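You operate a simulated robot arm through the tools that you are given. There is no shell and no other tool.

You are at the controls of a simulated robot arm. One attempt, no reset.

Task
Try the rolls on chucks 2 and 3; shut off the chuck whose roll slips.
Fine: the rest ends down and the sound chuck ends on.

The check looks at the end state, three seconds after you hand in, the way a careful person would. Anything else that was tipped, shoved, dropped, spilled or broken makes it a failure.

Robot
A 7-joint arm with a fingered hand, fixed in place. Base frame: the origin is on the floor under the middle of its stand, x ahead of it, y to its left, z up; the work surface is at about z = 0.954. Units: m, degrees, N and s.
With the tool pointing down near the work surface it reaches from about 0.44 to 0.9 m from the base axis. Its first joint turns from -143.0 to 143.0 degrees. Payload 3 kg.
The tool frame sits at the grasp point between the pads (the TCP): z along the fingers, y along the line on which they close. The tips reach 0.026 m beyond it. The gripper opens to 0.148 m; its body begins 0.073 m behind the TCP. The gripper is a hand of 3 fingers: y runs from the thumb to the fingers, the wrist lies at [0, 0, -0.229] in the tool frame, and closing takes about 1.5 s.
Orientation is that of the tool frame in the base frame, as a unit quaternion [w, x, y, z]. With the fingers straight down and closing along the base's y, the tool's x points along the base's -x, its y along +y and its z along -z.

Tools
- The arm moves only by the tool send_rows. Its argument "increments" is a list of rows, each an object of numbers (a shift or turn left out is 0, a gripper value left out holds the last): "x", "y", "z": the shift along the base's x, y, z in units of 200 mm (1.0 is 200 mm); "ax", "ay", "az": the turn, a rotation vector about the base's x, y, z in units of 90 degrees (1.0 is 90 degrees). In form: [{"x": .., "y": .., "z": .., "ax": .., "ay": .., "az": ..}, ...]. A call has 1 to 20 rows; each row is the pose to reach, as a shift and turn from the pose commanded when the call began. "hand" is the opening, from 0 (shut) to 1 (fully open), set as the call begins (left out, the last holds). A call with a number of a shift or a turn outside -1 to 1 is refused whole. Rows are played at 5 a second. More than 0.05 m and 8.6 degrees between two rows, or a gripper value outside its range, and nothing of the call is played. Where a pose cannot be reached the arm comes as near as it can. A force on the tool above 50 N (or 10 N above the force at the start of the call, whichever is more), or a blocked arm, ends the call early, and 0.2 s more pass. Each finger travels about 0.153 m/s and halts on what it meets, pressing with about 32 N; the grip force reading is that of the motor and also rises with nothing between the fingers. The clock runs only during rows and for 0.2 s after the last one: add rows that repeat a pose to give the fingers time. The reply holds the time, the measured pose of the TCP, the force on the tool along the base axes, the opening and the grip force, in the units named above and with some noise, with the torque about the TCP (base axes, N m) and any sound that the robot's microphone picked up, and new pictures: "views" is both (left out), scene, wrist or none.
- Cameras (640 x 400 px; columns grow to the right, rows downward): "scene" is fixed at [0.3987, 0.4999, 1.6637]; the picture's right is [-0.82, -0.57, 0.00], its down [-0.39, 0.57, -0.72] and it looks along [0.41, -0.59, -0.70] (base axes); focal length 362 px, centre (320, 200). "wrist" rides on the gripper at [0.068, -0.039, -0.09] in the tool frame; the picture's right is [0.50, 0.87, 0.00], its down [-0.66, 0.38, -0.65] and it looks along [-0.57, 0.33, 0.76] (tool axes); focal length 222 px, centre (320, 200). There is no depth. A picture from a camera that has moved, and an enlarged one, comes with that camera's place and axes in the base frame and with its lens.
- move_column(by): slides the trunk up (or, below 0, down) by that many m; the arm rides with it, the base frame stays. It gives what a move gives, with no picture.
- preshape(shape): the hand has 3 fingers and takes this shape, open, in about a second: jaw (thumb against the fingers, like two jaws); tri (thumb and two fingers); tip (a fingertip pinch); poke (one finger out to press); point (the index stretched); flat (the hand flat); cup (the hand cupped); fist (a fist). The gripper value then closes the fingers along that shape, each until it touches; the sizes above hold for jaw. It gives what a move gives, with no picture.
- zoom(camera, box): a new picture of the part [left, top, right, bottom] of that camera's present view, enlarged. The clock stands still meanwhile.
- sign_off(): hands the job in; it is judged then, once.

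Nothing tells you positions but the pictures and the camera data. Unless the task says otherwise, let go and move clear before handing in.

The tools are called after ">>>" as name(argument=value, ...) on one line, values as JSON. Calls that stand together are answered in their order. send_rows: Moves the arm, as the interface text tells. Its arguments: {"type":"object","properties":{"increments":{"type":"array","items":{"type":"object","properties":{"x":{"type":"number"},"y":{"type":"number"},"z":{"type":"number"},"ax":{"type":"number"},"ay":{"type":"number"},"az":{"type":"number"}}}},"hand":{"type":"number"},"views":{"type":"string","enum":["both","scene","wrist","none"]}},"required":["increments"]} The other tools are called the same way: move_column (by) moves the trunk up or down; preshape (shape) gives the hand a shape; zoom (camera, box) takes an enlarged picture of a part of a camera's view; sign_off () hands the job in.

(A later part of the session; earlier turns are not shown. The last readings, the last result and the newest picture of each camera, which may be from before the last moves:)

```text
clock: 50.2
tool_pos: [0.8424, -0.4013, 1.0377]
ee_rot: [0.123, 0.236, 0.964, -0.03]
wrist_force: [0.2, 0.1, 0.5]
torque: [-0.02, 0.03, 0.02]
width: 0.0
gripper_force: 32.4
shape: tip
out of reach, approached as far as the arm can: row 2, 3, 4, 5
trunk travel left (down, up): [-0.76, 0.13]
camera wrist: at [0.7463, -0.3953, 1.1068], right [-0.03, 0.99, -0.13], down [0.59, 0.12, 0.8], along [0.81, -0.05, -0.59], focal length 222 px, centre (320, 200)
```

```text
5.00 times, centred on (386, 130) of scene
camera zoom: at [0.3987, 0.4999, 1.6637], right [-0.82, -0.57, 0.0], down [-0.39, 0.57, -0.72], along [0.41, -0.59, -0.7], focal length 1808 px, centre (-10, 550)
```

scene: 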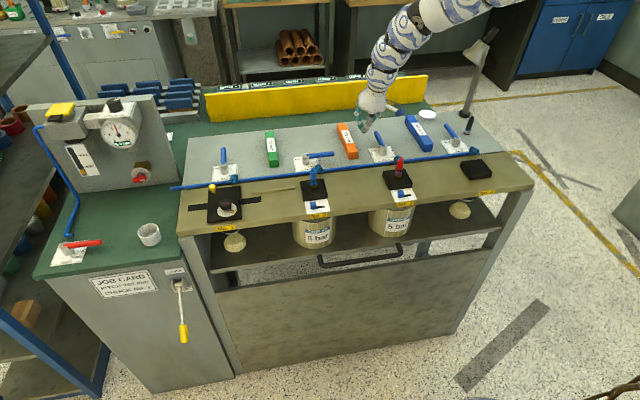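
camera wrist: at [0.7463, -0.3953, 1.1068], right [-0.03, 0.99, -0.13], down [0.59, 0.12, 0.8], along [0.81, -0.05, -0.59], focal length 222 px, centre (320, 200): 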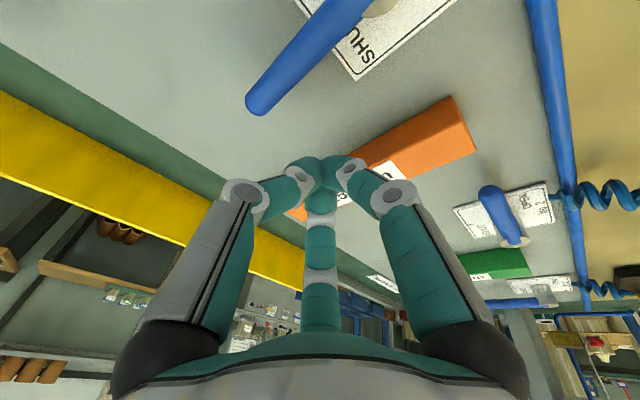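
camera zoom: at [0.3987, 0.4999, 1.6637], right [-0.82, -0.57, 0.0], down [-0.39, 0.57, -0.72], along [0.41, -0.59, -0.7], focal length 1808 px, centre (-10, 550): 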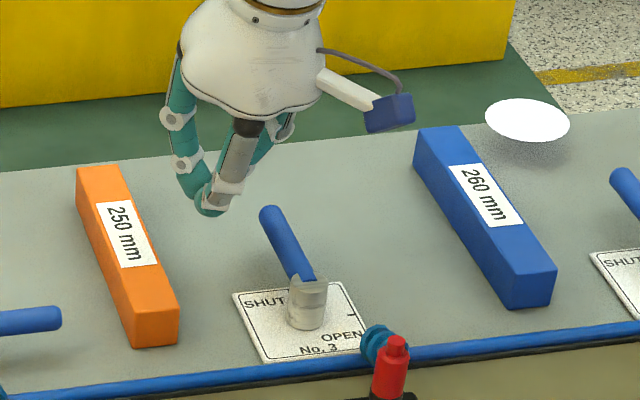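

>>> send_rows(increments=[{"ax": 0.0257, "ay": 0.0493}, {"ax": 0.0513, "ay": 0.0985}, {"ax": 0.0513, "ay": 0.0985, "x": -0.07, "y": 0.02}, {"ax": 0.0513, "ay": 0.0985, "x": -0.137, "y": 0.0415}], views="both")

>>> zoom(camera="scene", box=[330, 90, 442, 170])

```text
clock: 51.2
tool_pos: [0.8122, -0.3928, 1.0405]
ee_rot: [0.039, 0.238, 0.97, -0.01]
wrist_force: [-0.2, -0.5, -0.2]
torque: [-0.01, 0.01, -0.06]
width: 0.0001
gripper_force: 31.8
shape: tip
trunk travel left (down, up): [-0.76, 0.13]
camera wrist: at [0.7296, -0.3923, 1.1244], right [-0.04, 1.0, -0.04], down [0.71, 0.06, 0.7], along [0.71, 0.0, -0.71], focal length 222 px, centre (320, 200)
```

scene: 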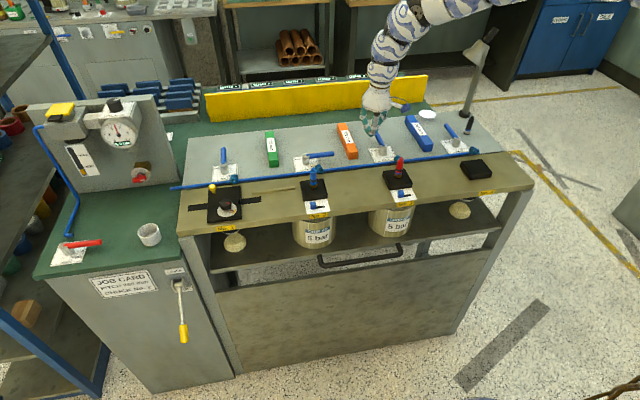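
wrist: 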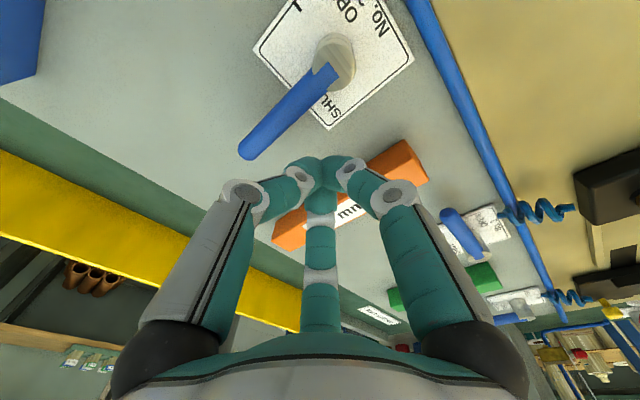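

```text
5.00 times, centred on (386, 130) of scene
camera zoom: at [0.3987, 0.4999, 1.6637], right [-0.82, -0.57, 0.0], down [-0.39, 0.57, -0.72], along [0.41, -0.59, -0.7], focal length 1808 px, centre (-10, 550)
```

zoom: 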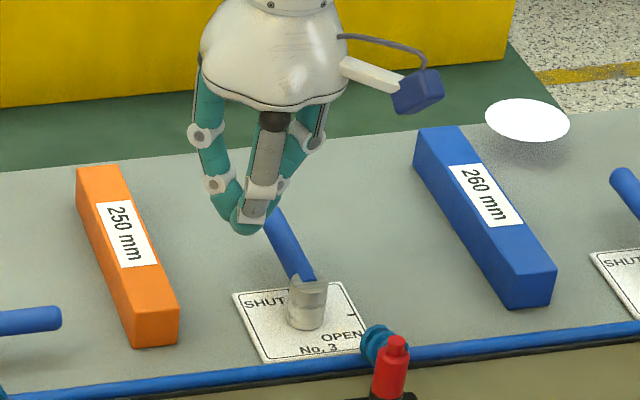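

>>> send_rows(increments=[{"x": 0.021, "y": 0.021}, {"x": 0.021, "y": 0.021, "z": -0.07}, {"x": 0.021, "y": 0.021, "z": -0.14}, {"x": 0.021, "y": 0.021, "z": -0.205}], views="both")

>>> zoom(camera="scene", box=[330, 90, 442, 170])

```text
clock: 52.2
tool_pos: [0.8175, -0.3892, 0.9983]
ee_rot: [0.04, 0.237, 0.971, -0.009]
wrist_force: [-0.1, 0.1, 0.5]
torque: [0.01, -0.03, -0.01]
width: 0.0
gripper_force: 31.9
shape: tip
trunk travel left (down, up): [-0.76, 0.13]
camera wrist: at [0.7337, -0.3888, 1.082], right [-0.04, 1.0, -0.04], down [0.71, 0.06, 0.7], along [0.71, 0.0, -0.71], focal length 222 px, centre (320, 200)
```

scene: 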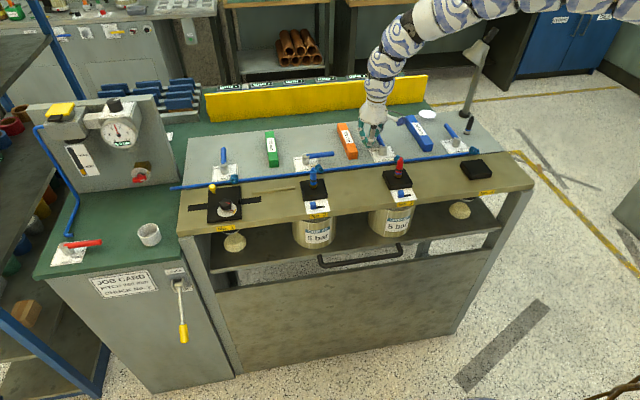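
wrist: 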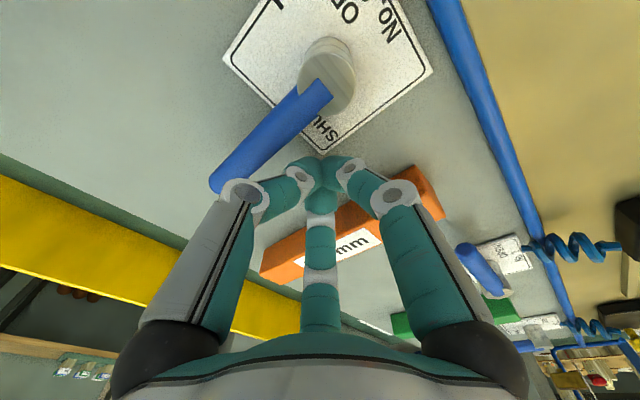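

```text
5.00 times, centred on (386, 130) of scene
camera zoom: at [0.3987, 0.4999, 1.6637], right [-0.82, -0.57, 0.0], down [-0.39, 0.57, -0.72], along [0.41, -0.59, -0.7], focal length 1808 px, centre (-10, 550)
```

zoom: 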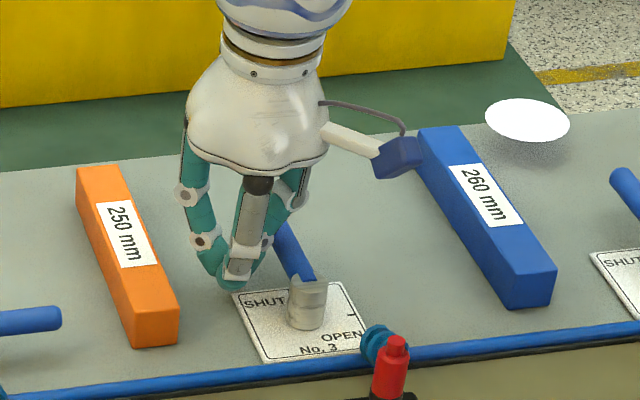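

In position beside lever 3. I'll sweep it clockwise around its hub towards OPEN.

>>> send_rows(increments=[{"x": 0, "y": -0.0675}, {"x": -0.03, "y": -0.14}, {"x": -0.078, "y": -0.202}, {"x": -0.14, "y": -0.25}, {"x": -0.2125, "y": -0.28}], views="both")

>>> zoom(camera="scene", box=[330, 90, 442, 170])

```text
clock: 53.5
tool_pos: [0.7763, -0.4446, 0.9993]
ee_rot: [0.041, 0.237, 0.971, -0.01]
wrist_force: [1.0, -0.9, 1.8]
torque: [0.07, 0.01, -0.02]
width: 0.0001
gripper_force: 32.1
shape: tip
trunk travel left (down, up): [-0.76, 0.13]
camera wrist: at [0.6921, -0.4447, 1.0833], right [-0.04, 1.0, -0.04], down [0.71, 0.06, 0.71], along [0.71, 0.0, -0.71], focal length 222 px, centre (320, 200)
```

scene: 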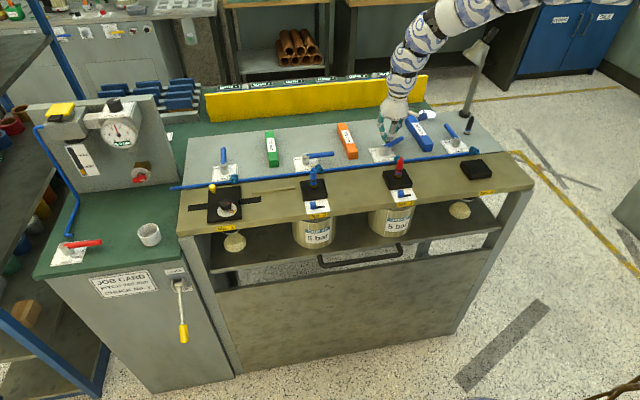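
wrist: 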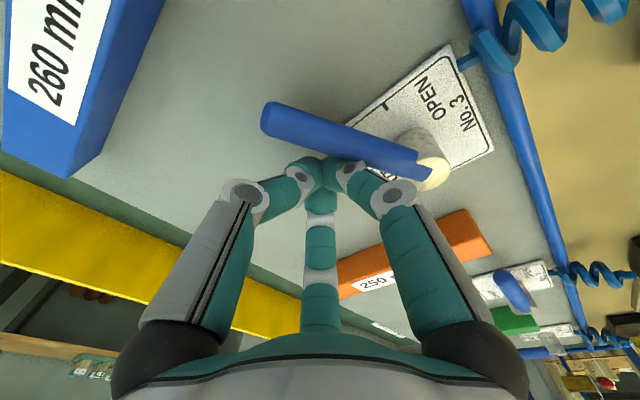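

```text
5.00 times, centred on (386, 130) of scene
camera zoom: at [0.3987, 0.4999, 1.6637], right [-0.82, -0.57, 0.0], down [-0.39, 0.57, -0.72], along [0.41, -0.59, -0.7], focal length 1808 px, centre (-10, 550)
```

zoom: 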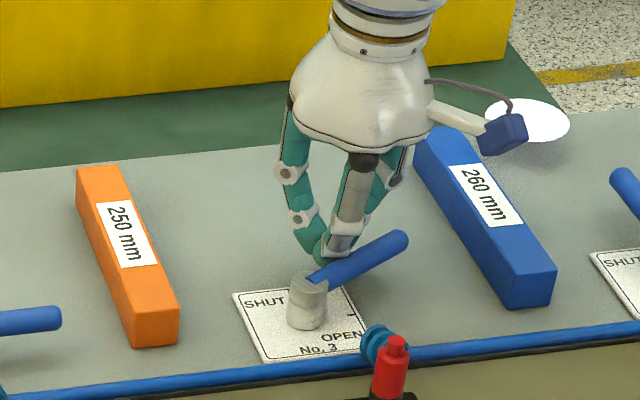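

>>> send_rows(increments=[{"x": -0.0775, "y": -0.01}, {"x": -0.1295, "y": -0.0055}, {"x": -0.165, "y": 0.003}, {"x": -0.19, "y": 0.012}], views="both")

>>> zoom(camera="scene", box=[330, 90, 442, 170])

```text
clock: 54.5
tool_pos: [0.7515, -0.4485, 0.992]
ee_rot: [0.041, 0.238, 0.97, -0.01]
wrist_force: [13.7, -13.2, 17.8]
torque: [0.36, 0.18, -0.15]
width: 0.0002
gripper_force: 32.2
shape: tip
out of reach, approached as far as the arm can: row 2, 3, 4
trunk travel left (down, up): [-0.76, 0.13]
camera wrist: at [0.6682, -0.4487, 1.0751], right [-0.04, 1.0, -0.04], down [0.71, 0.06, 0.71], along [0.71, 0.0, -0.71], focal length 222 px, centre (320, 200)
```

scene: 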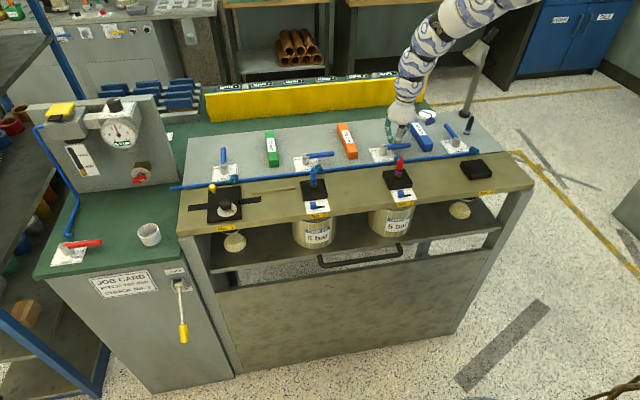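
wrist: 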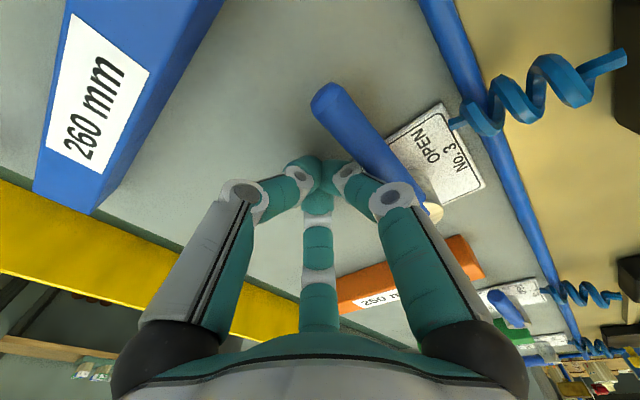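

```text
5.00 times, centred on (386, 130) of scene
camera zoom: at [0.3987, 0.4999, 1.6637], right [-0.82, -0.57, 0.0], down [-0.39, 0.57, -0.72], along [0.41, -0.59, -0.7], focal length 1808 px, centre (-10, 550)
```

zoom: 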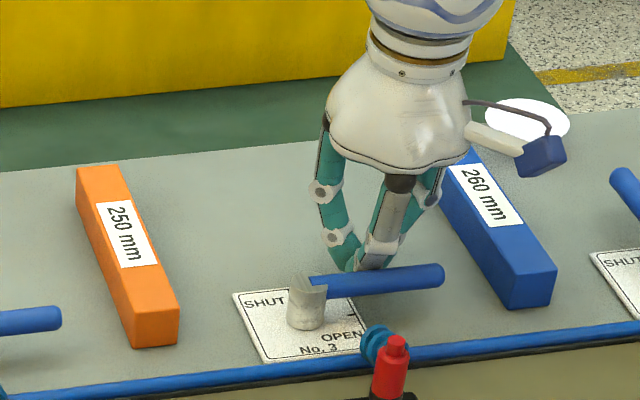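

Lever 3 has met its stop at the OPEN tick. I'll back off and lift straight up, then check both valves and chucks.

>>> send_rows(increments=[{"x": 0.05, "y": -0.04, "z": 0.03}, {"x": 0.1, "y": -0.07, "z": 0.1}, {"x": 0.12, "y": -0.07, "z": 0.25}, {"x": 0.16, "y": -0.08, "z": 0.4}], views="scene")

>>> zoom(camera="scene", box=[280, 110, 460, 220])

>>> zoom(camera="scene", box=[20, 80, 220, 205])

```text
clock: 55.5
tool_pos: [0.788, -0.4645, 1.0672]
ee_rot: [0.039, 0.237, 0.971, -0.009]
wrist_force: [0.4, -0.2, 0.4]
torque: [0.01, 0.01, -0.01]
width: 0.0002
gripper_force: 31.5
shape: tip
out of reach, approached as far as the arm can: row 4
trunk travel left (down, up): [-0.76, 0.13]
```

scene: 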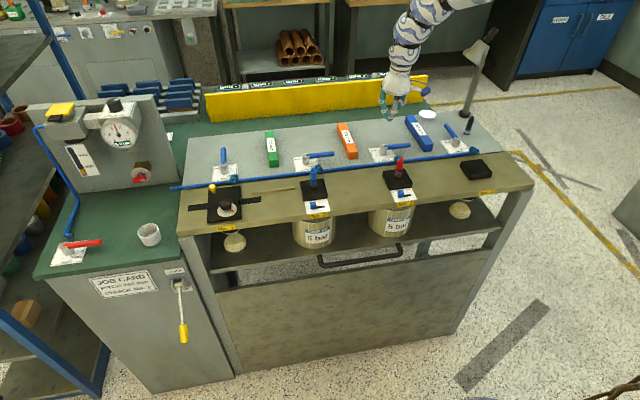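

```text
3.56 times, centred on (370, 165) of scene
camera zoom: at [0.3987, 0.4999, 1.6637], right [-0.82, -0.57, 0.0], down [-0.39, 0.57, -0.72], along [0.41, -0.59, -0.7], focal length 1285 px, centre (142, 324)
```

zoom: 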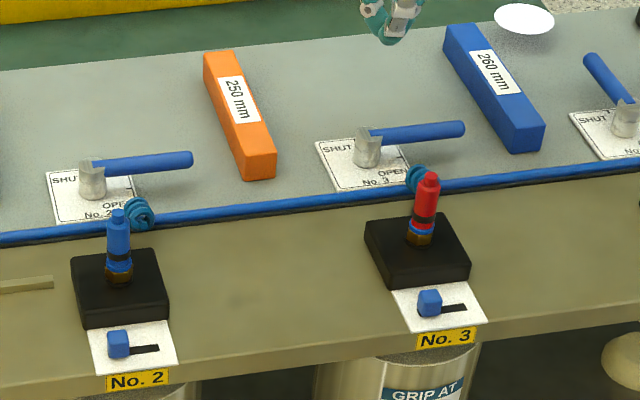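

```text
3.20 times, centred on (120, 142) of scene
camera zoom: at [0.3987, 0.4999, 1.6637], right [-0.82, -0.57, 0.0], down [-0.39, 0.57, -0.72], along [0.41, -0.59, -0.7], focal length 1157 px, centre (960, 384)
```

zoom: 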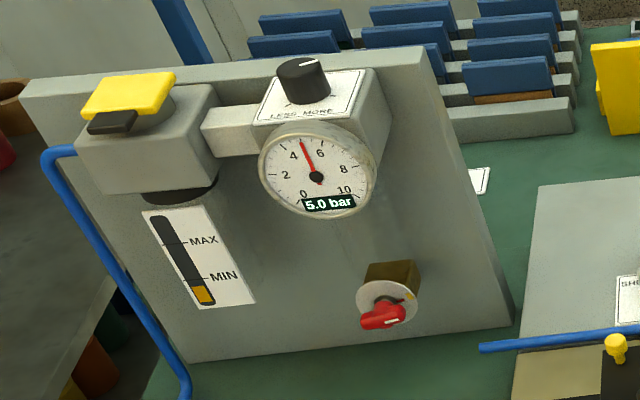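

Both valves 2 and 3 are at OPEN and the gauge still reads 5.0 bar. Next I'll carry the hand back to the lever, high over the bench and then down in front of the cabinet.

>>> move_column(by=0.1)

>>> send_rows(increments=[{"x": 0.12, "y": 0.15, "az": 0.03}, {"x": 0.24, "y": 0.32, "az": 0.06}, {"x": 0.36, "y": 0.49, "az": 0.09}, {"x": 0.48, "y": 0.66, "az": 0.12}, {"x": 0.6, "y": 0.83, "az": 0.15}, {"x": 0.72, "y": 1.0, "az": 0.178}], views="none")

>>> send_rows(increments=[{"ax": 0.0, "ay": -0.08, "y": 0.2}, {"ax": 0.0, "ay": -0.16, "y": 0.4}, {"ax": 0.0, "ay": -0.24, "y": 0.6}, {"ax": 0.0, "ay": -0.32, "y": 0.8}, {"ax": 0.0, "ay": -0.32, "y": 1.0}], views="scene")

```text
clock: 56.8
tool_pos: [0.7886, -0.4648, 1.1675]
ee_rot: [0.039, 0.238, 0.97, -0.01]
wrist_force: [-1.1, 0.6, 0.1]
torque: [0.02, -0.03, -0.03]
width: 0.0
gripper_force: 32.1
shape: tip
trunk travel left (down, up): [-0.86, 0.03]
```

```text
clock: 58.2
tool_pos: [0.9332, -0.2661, 1.164]
ee_rot: [0.039, 0.101, 0.994, -0.006]
wrist_force: [0.6, -0.1, 0.1]
torque: [-0.01, -0.01, 0.02]
width: 0.0
gripper_force: 31.7
shape: tip
trunk travel left (down, up): [-0.86, 0.03]
```

```text
clock: 59.4
tool_pos: [0.9381, -0.0614, 1.1639]
ee_rot: [0.285, 0.098, 0.953, 0.02]
wrist_force: [-0.5, 0.3, -0.1]
torque: [-0.03, -0.02, -0.02]
width: 0.0003
gripper_force: 32.4
shape: tip
out of reach, approached as far as the arm can: row 4, 5
trunk travel left (down, up): [-0.86, 0.03]
```

scene: 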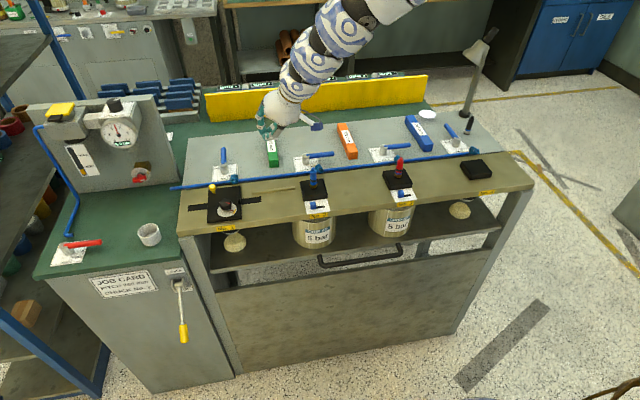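

>>> send_rows(increments=[{"y": 0.2, "az": 0.04}, {"y": 0.4, "az": 0.08}, {"y": 0.6, "az": 0.12}, {"y": 0.8, "az": 0.16}, {"y": 1.0, "az": 0.2}], views="none")

>>> send_rows(increments=[{"ax": 0.025, "ay": -0.07, "y": 0.15}, {"ax": 0.05, "ay": -0.14, "y": 0.3}, {"ax": 0.075, "ay": -0.21, "y": 0.45}, {"ax": 0.1, "ay": -0.28, "y": 0.6}, {"ax": 0.125, "ay": -0.35, "y": 0.75}, {"ax": 0.15, "ay": -0.42, "y": 0.85}, {"ax": 0.175, "ay": -0.49, "y": 0.95}], views="scene")

```text
clock: 60.6
tool_pos: [0.9377, 0.1361, 1.1611]
ee_rot: [0.279, -0.052, 0.957, 0.066]
wrist_force: [0.0, -0.1, 0.5]
torque: [-0.03, 0.02, -0.03]
width: 0.0
gripper_force: 32.4
shape: tip
trunk travel left (down, up): [-0.86, 0.03]
```

```text
clock: 62.4
tool_pos: [1.0342, 0.1191, 1.1593]
ee_rot: [0.624, 0.08, 0.768, 0.118]
wrist_force: [-0.5, -0.2, 0.3]
torque: [0.0, 0.0, -0.02]
width: 0.0
gripper_force: 31.8
shape: tip
trunk travel left (down, up): [-0.86, 0.03]
stopped in row 7: the arm was blocked; the commanded pose is now the measured one
```

scene: 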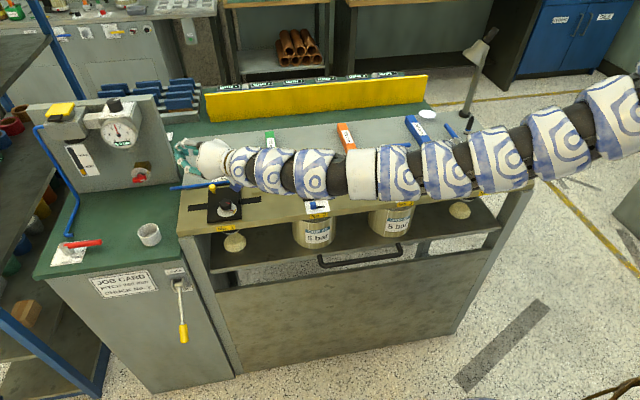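

The call stopped with "arm blocked" and the hand ended further out than I intended. Before moving again I'll check whether anything was touched.

>>> zoom(camera="scene", box=[100, 80, 300, 230])

>>> zoom(camera="wrist", box=[0, 0, 640, 400])

>>> zoom(camera="scene", box=[280, 90, 520, 240])

```text
2.67 times, centred on (200, 155) of scene
camera zoom: at [0.3987, 0.4999, 1.6637], right [-0.82, -0.57, 0.0], down [-0.39, 0.57, -0.72], along [0.41, -0.59, -0.7], focal length 964 px, centre (640, 320)
```

zoom: 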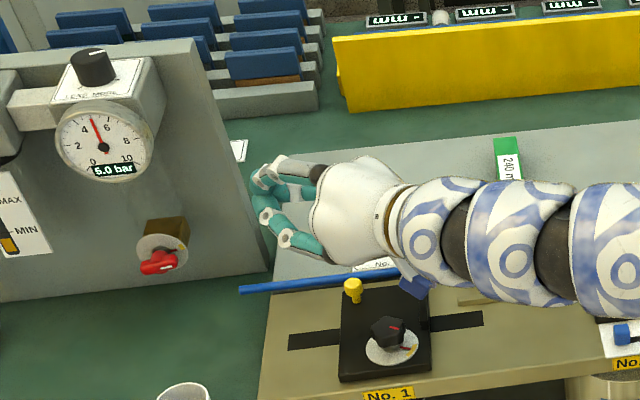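

```text
1.00 times, centred on (320, 200) of wrist (not enlarged: the box is as wide or as high as the picture)
camera zoom: at [0.934, 0.0929, 1.102], right [-0.13, 0.97, -0.23], down [-0.51, 0.13, 0.85], along [0.85, 0.22, 0.48], focal length 222 px, centre (320, 200)
```

zoom: 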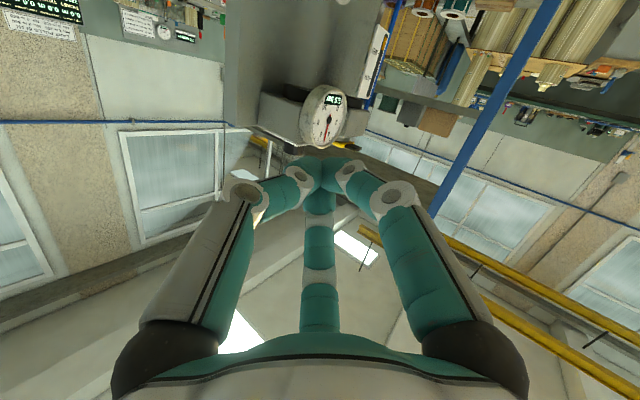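

```text
2.67 times, centred on (400, 165) of scene
camera zoom: at [0.3987, 0.4999, 1.6637], right [-0.82, -0.57, 0.0], down [-0.39, 0.57, -0.72], along [0.41, -0.59, -0.7], focal length 964 px, centre (107, 293)
```

zoom: 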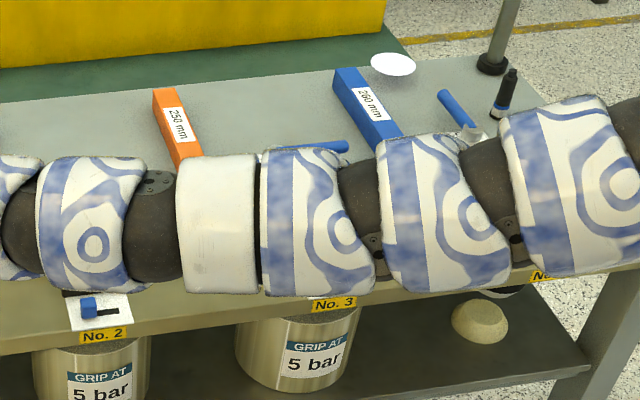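

Nothing was touched: the wrist forces are near zero and the parts are all in place, so it was a posture limit. I'll slide the hand back and left until it is in front of the bench edge.

>>> send_rows(increments=[{"x": -0.08, "y": 0.1}, {"x": -0.16, "y": 0.2}, {"x": -0.24, "y": 0.3}, {"x": -0.32, "y": 0.4}, {"x": -0.4, "y": 0.5}], views="scene")

```text
clock: 63.6
tool_pos: [0.953, 0.2207, 1.1605]
ee_rot: [0.625, 0.081, 0.768, 0.116]
wrist_force: [-0.1, -0.8, -0.1]
torque: [0.01, -0.02, 0.01]
width: 0.0
gripper_force: 32.0
shape: tip
trunk travel left (down, up): [-0.86, 0.03]
```

scene: 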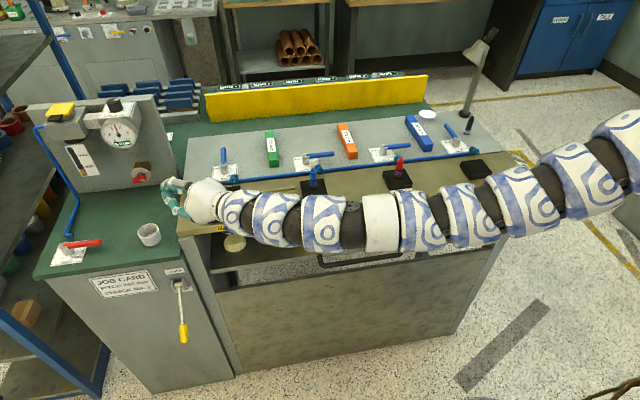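

>>> send_rows(increments=[{"x": -0.11, "y": 0.06, "ax": -0.031, "ay": -0.0321, "az": 0.0373}, {"x": -0.22, "y": 0.12, "ax": -0.062, "ay": -0.0642, "az": 0.0746}, {"x": -0.33, "y": 0.18, "ax": -0.093, "ay": -0.0964, "az": 0.1119}, {"x": -0.44, "y": 0.24, "ax": -0.124, "ay": -0.1285, "az": 0.1492}, {"x": -0.55, "y": 0.3, "ax": -0.155, "ay": -0.1606, "az": 0.1865}], views="scene")

```text
clock: 64.8
tool_pos: [0.8435, 0.28, 1.1592]
ee_rot: [0.698, -0.124, 0.695, 0.12]
wrist_force: [-0.6, -0.5, -0.7]
torque: [0.0, -0.01, -0.02]
width: 0.0001
gripper_force: 32.1
shape: tip
trunk travel left (down, up): [-0.86, 0.03]
```

scene: 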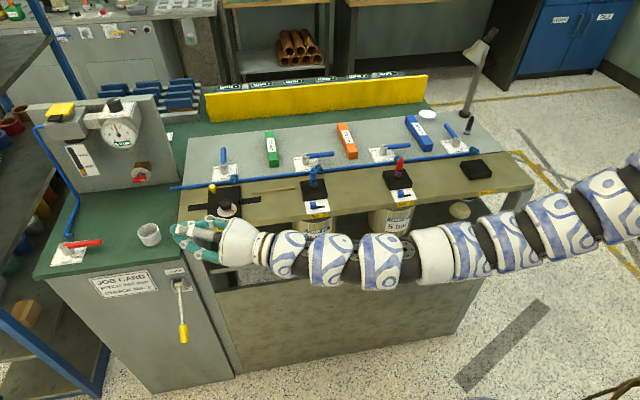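

>>> move_column(by=-0.4)

>>> move_column(by=-0.13)

>>> zoom(camera="scene", box=[0, 0, 640, 400])

>>> zoom(camera="scene", box=[140, 260, 260, 360])

```text
clock: 68.6
tool_pos: [0.8434, 0.2786, 0.7581]
ee_rot: [0.697, -0.125, 0.696, 0.123]
wrist_force: [0.6, 0.4, 0.0]
torque: [-0.02, -0.02, 0.02]
width: 0.0001
gripper_force: 32.3
shape: tip
trunk travel left (down, up): [-0.46, 0.43]
```

```text
clock: 70.2
tool_pos: [0.8443, 0.2795, 0.629]
ee_rot: [0.697, -0.124, 0.696, 0.121]
wrist_force: [-0.3, 0.1, -0.1]
torque: [0.01, 0.01, 0.04]
width: 0.0
gripper_force: 32.1
shape: tip
trunk travel left (down, up): [-0.33, 0.56]
```

```text
1.00 times, centred on (320, 200) of scene (not enlarged: the box is as wide or as high as the picture)
camera zoom: at [0.3987, 0.4999, 1.6637], right [-0.82, -0.57, 0.0], down [-0.39, 0.57, -0.72], along [0.41, -0.59, -0.7], focal length 362 px, centre (320, 200)
```

zoom: 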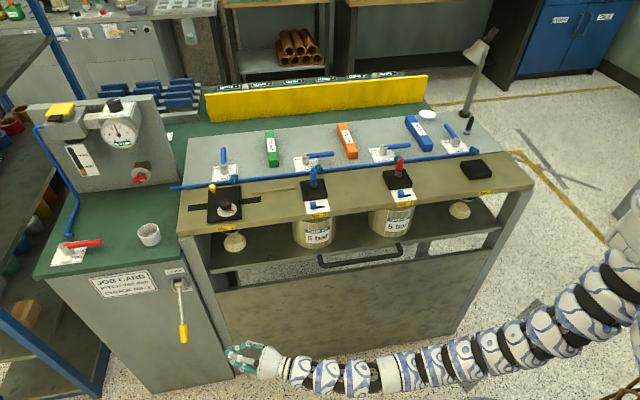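

```text
4.00 times, centred on (200, 310) of scene
camera zoom: at [0.3987, 0.4999, 1.6637], right [-0.82, -0.57, 0.0], down [-0.39, 0.57, -0.72], along [0.41, -0.59, -0.7], focal length 1446 px, centre (800, -240)
```

zoom: 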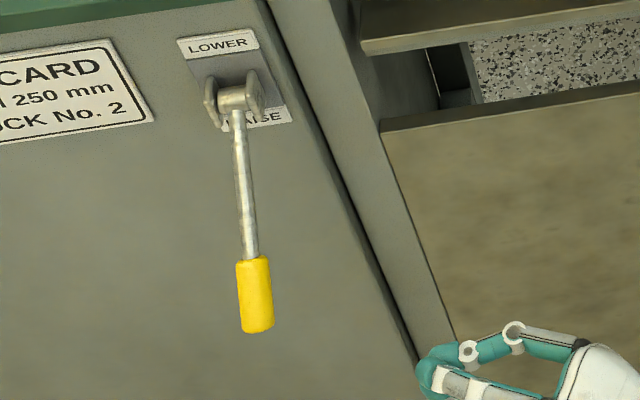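

>>> move_column(by=-0.08)

>>> send_rows(increments=[{"z": 0.15}, {"z": 0.37}, {"x": 0.15, "y": 0.06, "z": 0.37}, {"x": 0.3, "y": 0.122, "z": 0.37}, {"x": 0.45, "y": 0.184, "z": 0.37}, {"x": 0.6, "y": 0.2465, "z": 0.37}], views="scene")

>>> zoom(camera="scene", box=[140, 260, 260, 360])

```text
clock: 71.4
tool_pos: [0.8437, 0.2788, 0.549]
ee_rot: [0.697, -0.125, 0.696, 0.123]
wrist_force: [0.2, -0.1, 0.2]
torque: [0.06, 0.0, 0.01]
width: 0.0001
gripper_force: 32.3
shape: tip
trunk travel left (down, up): [-0.25, 0.64]
```

```text
clock: 72.8
tool_pos: [0.9637, 0.3269, 0.6222]
ee_rot: [0.696, -0.125, 0.696, 0.123]
wrist_force: [0.0, -0.3, 0.8]
torque: [0.0, 0.03, 0.01]
width: 0.0
gripper_force: 32.1
shape: tip
trunk travel left (down, up): [-0.25, 0.64]
```

scene: 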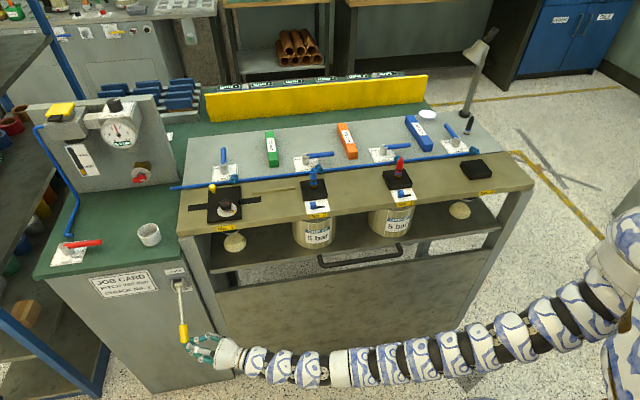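

```text
4.00 times, centred on (200, 310) of scene
camera zoom: at [0.3987, 0.4999, 1.6637], right [-0.82, -0.57, 0.0], down [-0.39, 0.57, -0.72], along [0.41, -0.59, -0.7], focal length 1446 px, centre (800, -240)
```

zoom: 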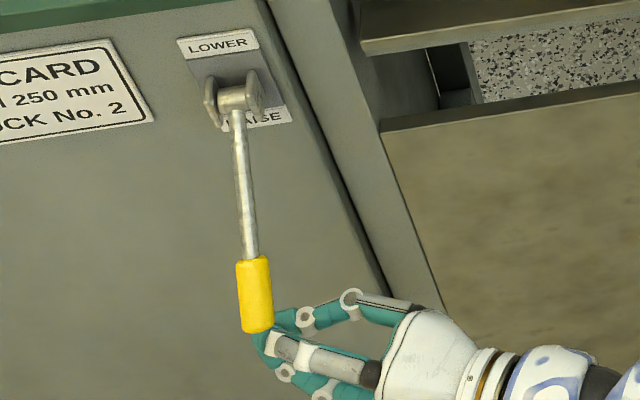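

The tips are now under the knob. I'll ease slightly further in, lift the lever gradually, and watch both rolls from the first bit of rest movement.

>>> send_rows(increments=[{"x": 0.035, "y": 0.013, "z": 0.05}, {"x": 0.035, "y": 0.013, "z": 0.15}, {"x": 0.035, "y": 0.013, "z": 0.25}, {"x": 0.035, "y": 0.013, "z": 0.35}], views="scene")

>>> zoom(camera="scene", box=[140, 250, 260, 350])

>>> zoom(camera="scene", box=[200, 170, 500, 290])

```text
clock: 73.8
tool_pos: [0.9715, 0.3272, 0.6948]
ee_rot: [0.697, -0.123, 0.696, 0.122]
wrist_force: [-11.1, -11.5, -4.4]
torque: [-0.01, -0.14, 0.36]
width: 0.0001
gripper_force: 32.3
shape: tip
trunk travel left (down, up): [-0.25, 0.64]
```

scene: 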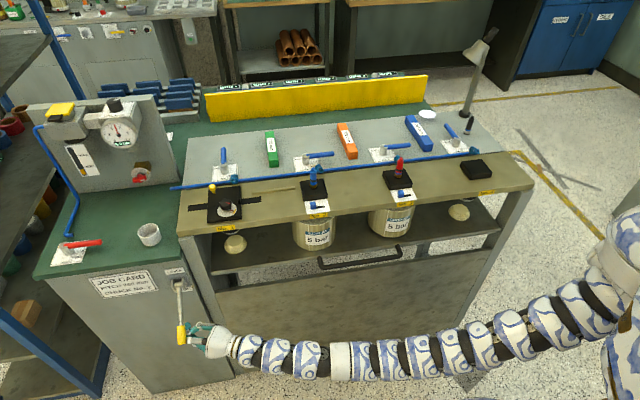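

```text
4.00 times, centred on (200, 300) of scene
camera zoom: at [0.3987, 0.4999, 1.6637], right [-0.82, -0.57, 0.0], down [-0.39, 0.57, -0.72], along [0.41, -0.59, -0.7], focal length 1446 px, centre (800, -200)
```

zoom: 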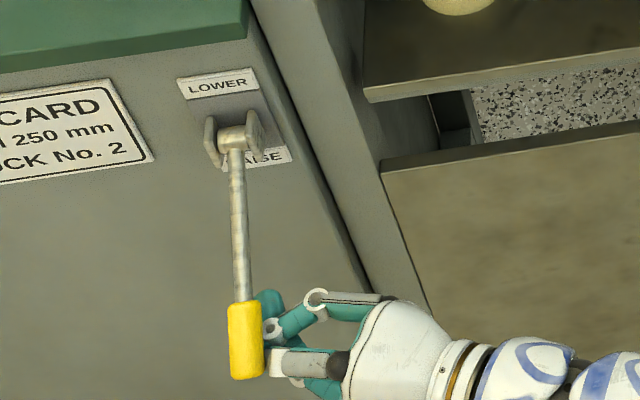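

```text
2.13 times, centred on (350, 230) of scene
camera zoom: at [0.3987, 0.4999, 1.6637], right [-0.82, -0.57, 0.0], down [-0.39, 0.57, -0.72], along [0.41, -0.59, -0.7], focal length 771 px, centre (256, 136)
```

zoom: 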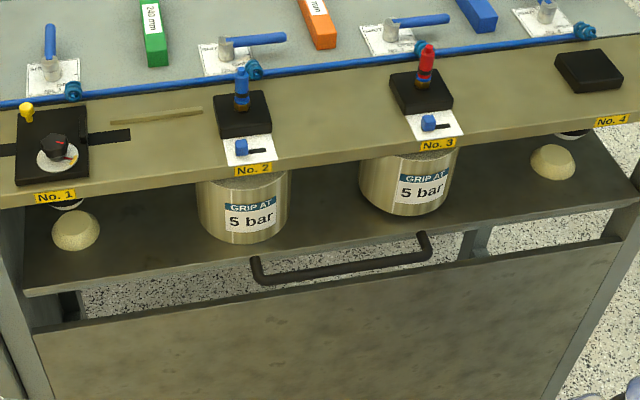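

Most of the force is sideways (about 16 N), so the pinched tips are sliding on the knob rather than lifting it. I'll back off down and away, then use the closed jaw shape, whose fingers are stiff in the lifting direction.

>>> send_rows(increments=[{"z": -0.15}, {"z": -0.38}, {"x": -0.2, "y": -0.08, "z": -0.38}, {"x": -0.4, "y": -0.15, "z": -0.38}, {"x": -0.55, "y": -0.2, "z": -0.38}], views="none")

>>> preshape(shape="jaw")

>>> send_rows(increments=[{"z": 0}, {"z": 0}, {"z": 0}, {"z": 0}, {"z": 0}, {"z": 0}, {"z": 0}, {"z": 0}], hand=0, views="both")

>>> zoom(camera="scene", box=[150, 260, 270, 370])

```text
clock: 75.0
tool_pos: [0.8616, 0.2903, 0.6172]
ee_rot: [0.696, -0.125, 0.696, 0.122]
wrist_force: [0.0, -0.4, 1.3]
torque: [0.01, 0.01, 0.04]
width: 0.0
gripper_force: 32.4
shape: tip
trunk travel left (down, up): [-0.25, 0.64]
```

```text
clock: 75.9
tool_pos: [0.8614, 0.2908, 0.6164]
ee_rot: [0.697, -0.124, 0.696, 0.123]
wrist_force: [0.0, -0.3, 0.4]
torque: [0.01, 0.04, -0.04]
width: 0.148
gripper_force: 0.1
shape: jaw
trunk travel left (down, up): [-0.25, 0.64]
```

```text
clock: 77.7
tool_pos: [0.8615, 0.2915, 0.6173]
ee_rot: [0.697, -0.125, 0.696, 0.123]
wrist_force: [0.4, 0.7, -0.2]
torque: [-0.01, 0.01, -0.01]
width: 0.0
gripper_force: 32.3
shape: jaw
trunk travel left (down, up): [-0.25, 0.64]
camera wrist: at [0.7908, 0.2237, 0.549], right [-0.3, 0.81, -0.5], down [-0.75, 0.13, 0.65], along [0.6, 0.57, 0.57], focal length 222 px, centre (320, 200)
```

scene: 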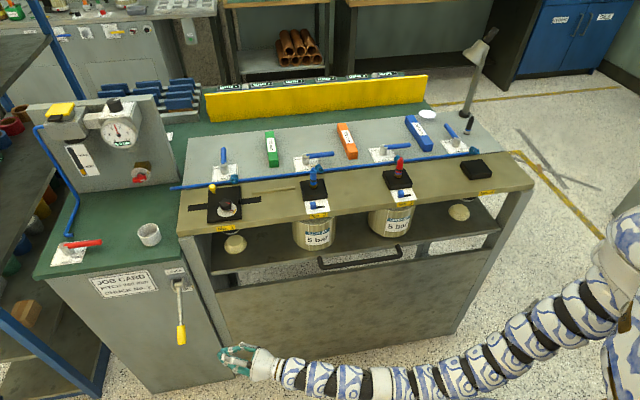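
wrist: 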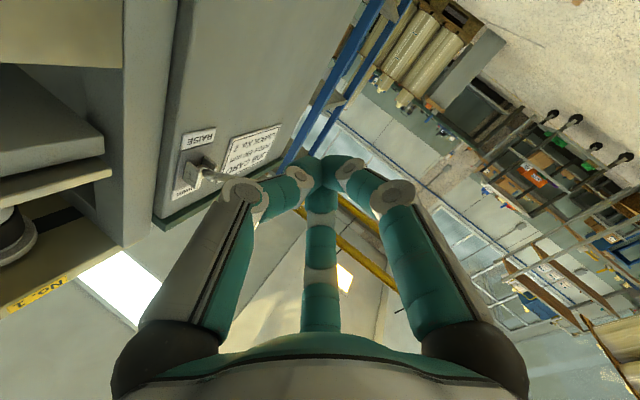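

```text
3.64 times, centred on (210, 315) of scene
camera zoom: at [0.3987, 0.4999, 1.6637], right [-0.82, -0.57, 0.0], down [-0.39, 0.57, -0.72], along [0.41, -0.59, -0.7], focal length 1314 px, centre (720, -218)
```

zoom: 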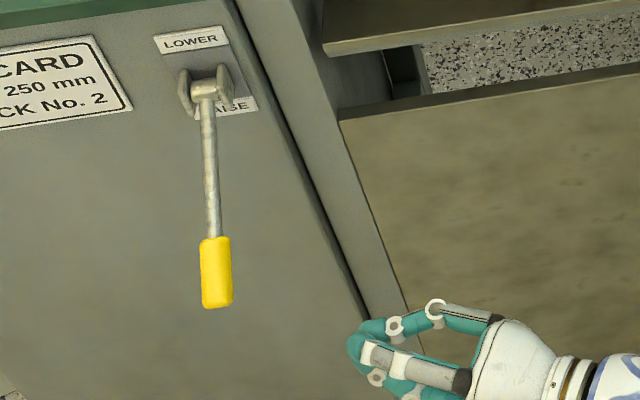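

Closed jaw converges to much the same point, so instead I'll insert further, so the lever lies across the stiffer middle of the fingers. I'll lower the trunk a little for reach and go back under the knob.

>>> move_column(by=-0.08)

>>> send_rows(increments=[{"z": 0.15}, {"z": 0.36}, {"x": 0.15, "y": 0.07, "z": 0.36}, {"x": 0.3, "y": 0.135, "z": 0.36}, {"x": 0.45, "y": 0.2, "z": 0.36}, {"x": 0.63, "y": 0.285, "z": 0.36}], views="both")

>>> zoom(camera="scene", box=[140, 260, 260, 360])

```text
clock: 78.8
tool_pos: [0.8621, 0.2914, 0.5372]
ee_rot: [0.697, -0.125, 0.695, 0.123]
wrist_force: [0.4, 0.0, 0.5]
torque: [0.01, 0.03, -0.02]
width: 0.0002
gripper_force: 32.5
shape: jaw
trunk travel left (down, up): [-0.17, 0.72]
```

```text
clock: 80.2
tool_pos: [0.99, 0.3494, 0.6115]
ee_rot: [0.696, -0.123, 0.696, 0.123]
wrist_force: [-0.7, -0.1, 1.7]
torque: [-0.01, 0.05, -0.03]
width: 0.0002
gripper_force: 32.1
shape: jaw
trunk travel left (down, up): [-0.17, 0.72]
camera wrist: at [0.9183, 0.2817, 0.5432], right [-0.3, 0.81, -0.5], down [-0.74, 0.13, 0.65], along [0.6, 0.57, 0.57], focal length 222 px, centre (320, 200)
```

scene: 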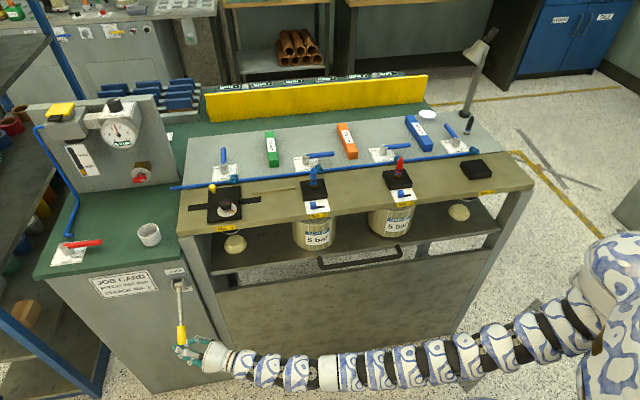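
wrist: 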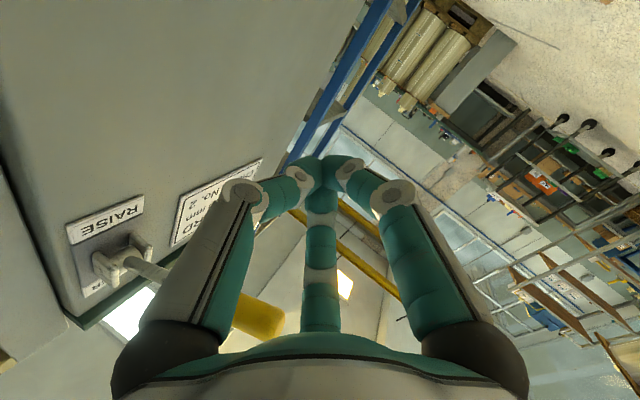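

```text
4.00 times, centred on (200, 310) of scene
camera zoom: at [0.3987, 0.4999, 1.6637], right [-0.82, -0.57, 0.0], down [-0.39, 0.57, -0.72], along [0.41, -0.59, -0.7], focal length 1446 px, centre (800, -240)
```

zoom: 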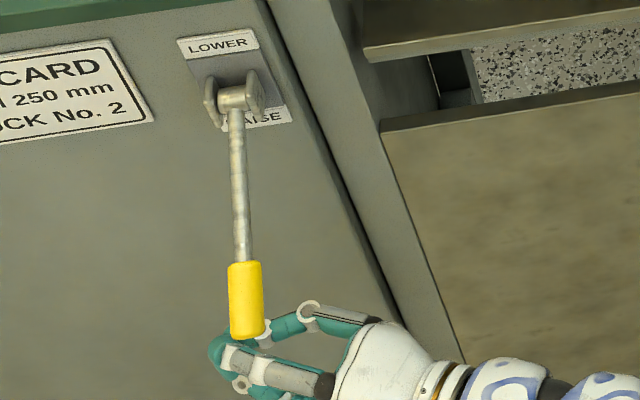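

>>> send_rows(increments=[{"z": 0.1}, {"z": 0.2}, {"z": 0.3}, {"z": 0.4}], views="both")

>>> zoom(camera="scene", box=[140, 250, 260, 350])

>>> zoom(camera="scene", box=[200, 170, 500, 290])

```text
clock: 81.2
tool_pos: [0.9872, 0.348, 0.6888]
ee_rot: [0.697, -0.125, 0.696, 0.123]
wrist_force: [-0.1, -0.8, -4.0]
torque: [0.0, -0.14, 0.04]
width: 0.0
gripper_force: 31.9
shape: jaw
trunk travel left (down, up): [-0.17, 0.72]
camera wrist: at [0.9165, 0.2815, 0.6207], right [-0.3, 0.81, -0.5], down [-0.75, 0.13, 0.65], along [0.6, 0.57, 0.57], focal length 222 px, centre (320, 200)
```

scene: 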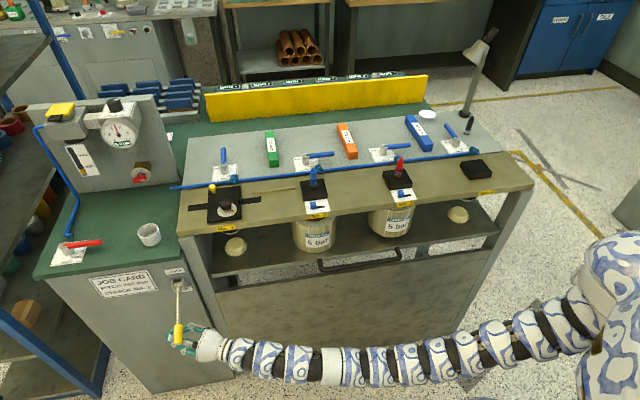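
wrist: 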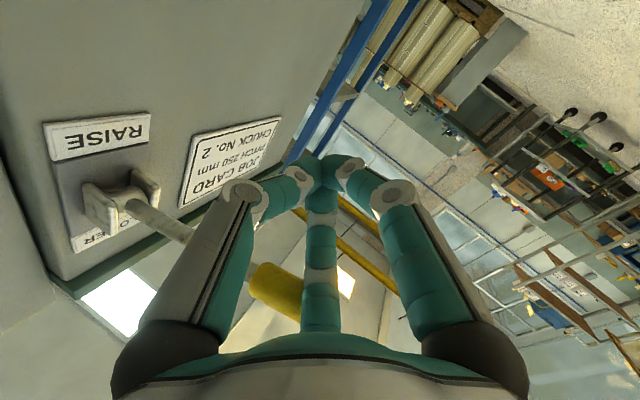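

```text
4.00 times, centred on (200, 300) of scene
camera zoom: at [0.3987, 0.4999, 1.6637], right [-0.82, -0.57, 0.0], down [-0.39, 0.57, -0.72], along [0.41, -0.59, -0.7], focal length 1446 px, centre (800, -200)
```

zoom: 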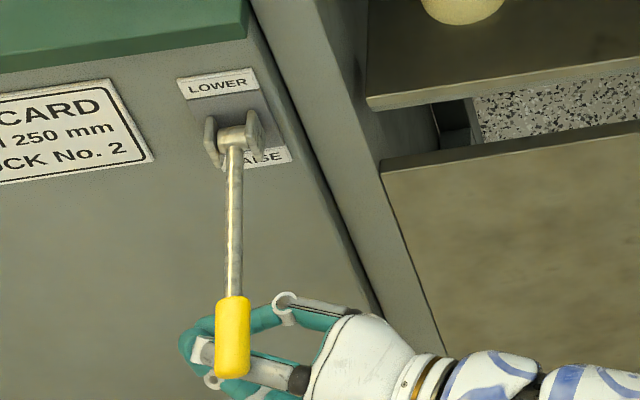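

```text
2.13 times, centred on (350, 230) of scene
camera zoom: at [0.3987, 0.4999, 1.6637], right [-0.82, -0.57, 0.0], down [-0.39, 0.57, -0.72], along [0.41, -0.59, -0.7], focal length 771 px, centre (256, 136)
```

zoom: 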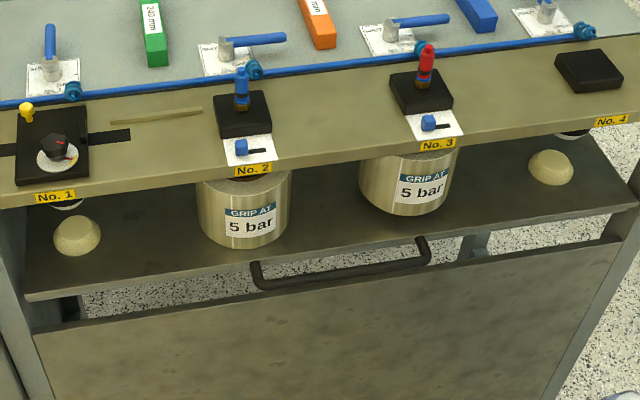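

Now the lever lifts cleanly with only 4 N. Roll 2 is following the rest down while roll 3 stays up; I'll keep lowering to confirm.

>>> send_rows(increments=[{"z": 0.1}, {"z": 0.2}, {"z": 0.3}, {"z": 0.4}], views="both")

>>> zoom(camera="scene", box=[140, 240, 260, 340])

>>> zoom(camera="scene", box=[200, 170, 500, 290])

```text
clock: 82.2
tool_pos: [0.9893, 0.35, 0.7699]
ee_rot: [0.697, -0.126, 0.695, 0.123]
wrist_force: [-0.4, 0.7, -2.9]
torque: [-0.06, -0.13, -0.04]
width: 0.0001
gripper_force: 32.4
shape: jaw
trunk travel left (down, up): [-0.17, 0.72]
camera wrist: at [0.9183, 0.283, 0.7017], right [-0.3, 0.81, -0.5], down [-0.75, 0.13, 0.65], along [0.6, 0.57, 0.57], focal length 222 px, centre (320, 200)
```

scene: 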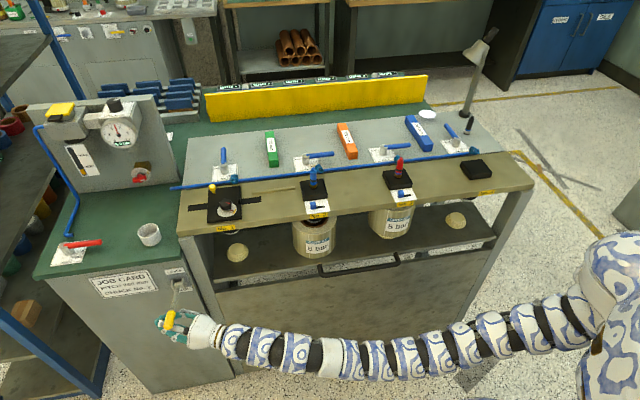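
wrist: 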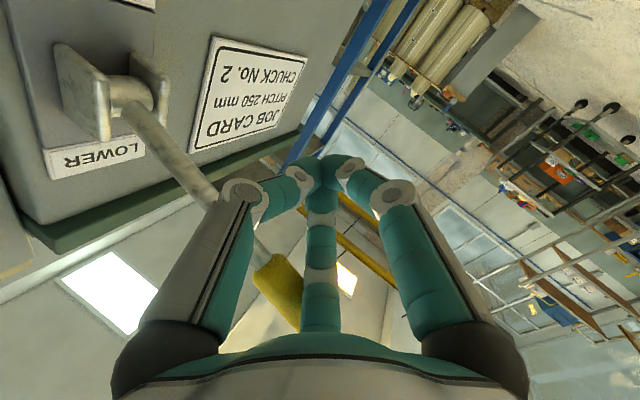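

```text
4.00 times, centred on (200, 290) of scene
camera zoom: at [0.3987, 0.4999, 1.6637], right [-0.82, -0.57, 0.0], down [-0.39, 0.57, -0.72], along [0.41, -0.59, -0.7], focal length 1446 px, centre (800, -160)
```

zoom: 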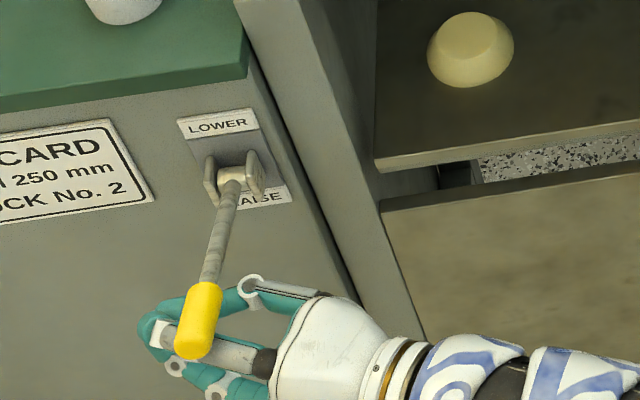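

```text
2.13 times, centred on (350, 230) of scene
camera zoom: at [0.3987, 0.4999, 1.6637], right [-0.82, -0.57, 0.0], down [-0.39, 0.57, -0.72], along [0.41, -0.59, -0.7], focal length 771 px, centre (256, 136)
```

zoom: 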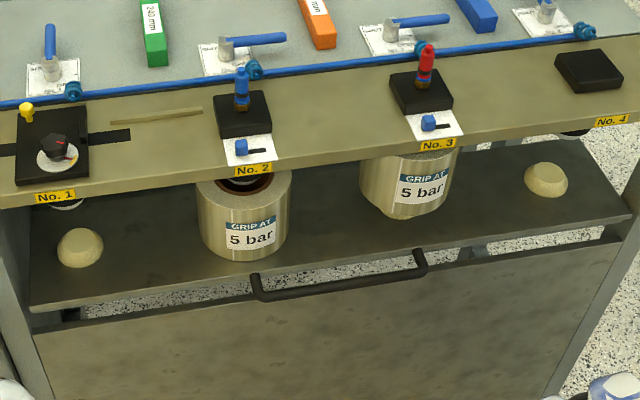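

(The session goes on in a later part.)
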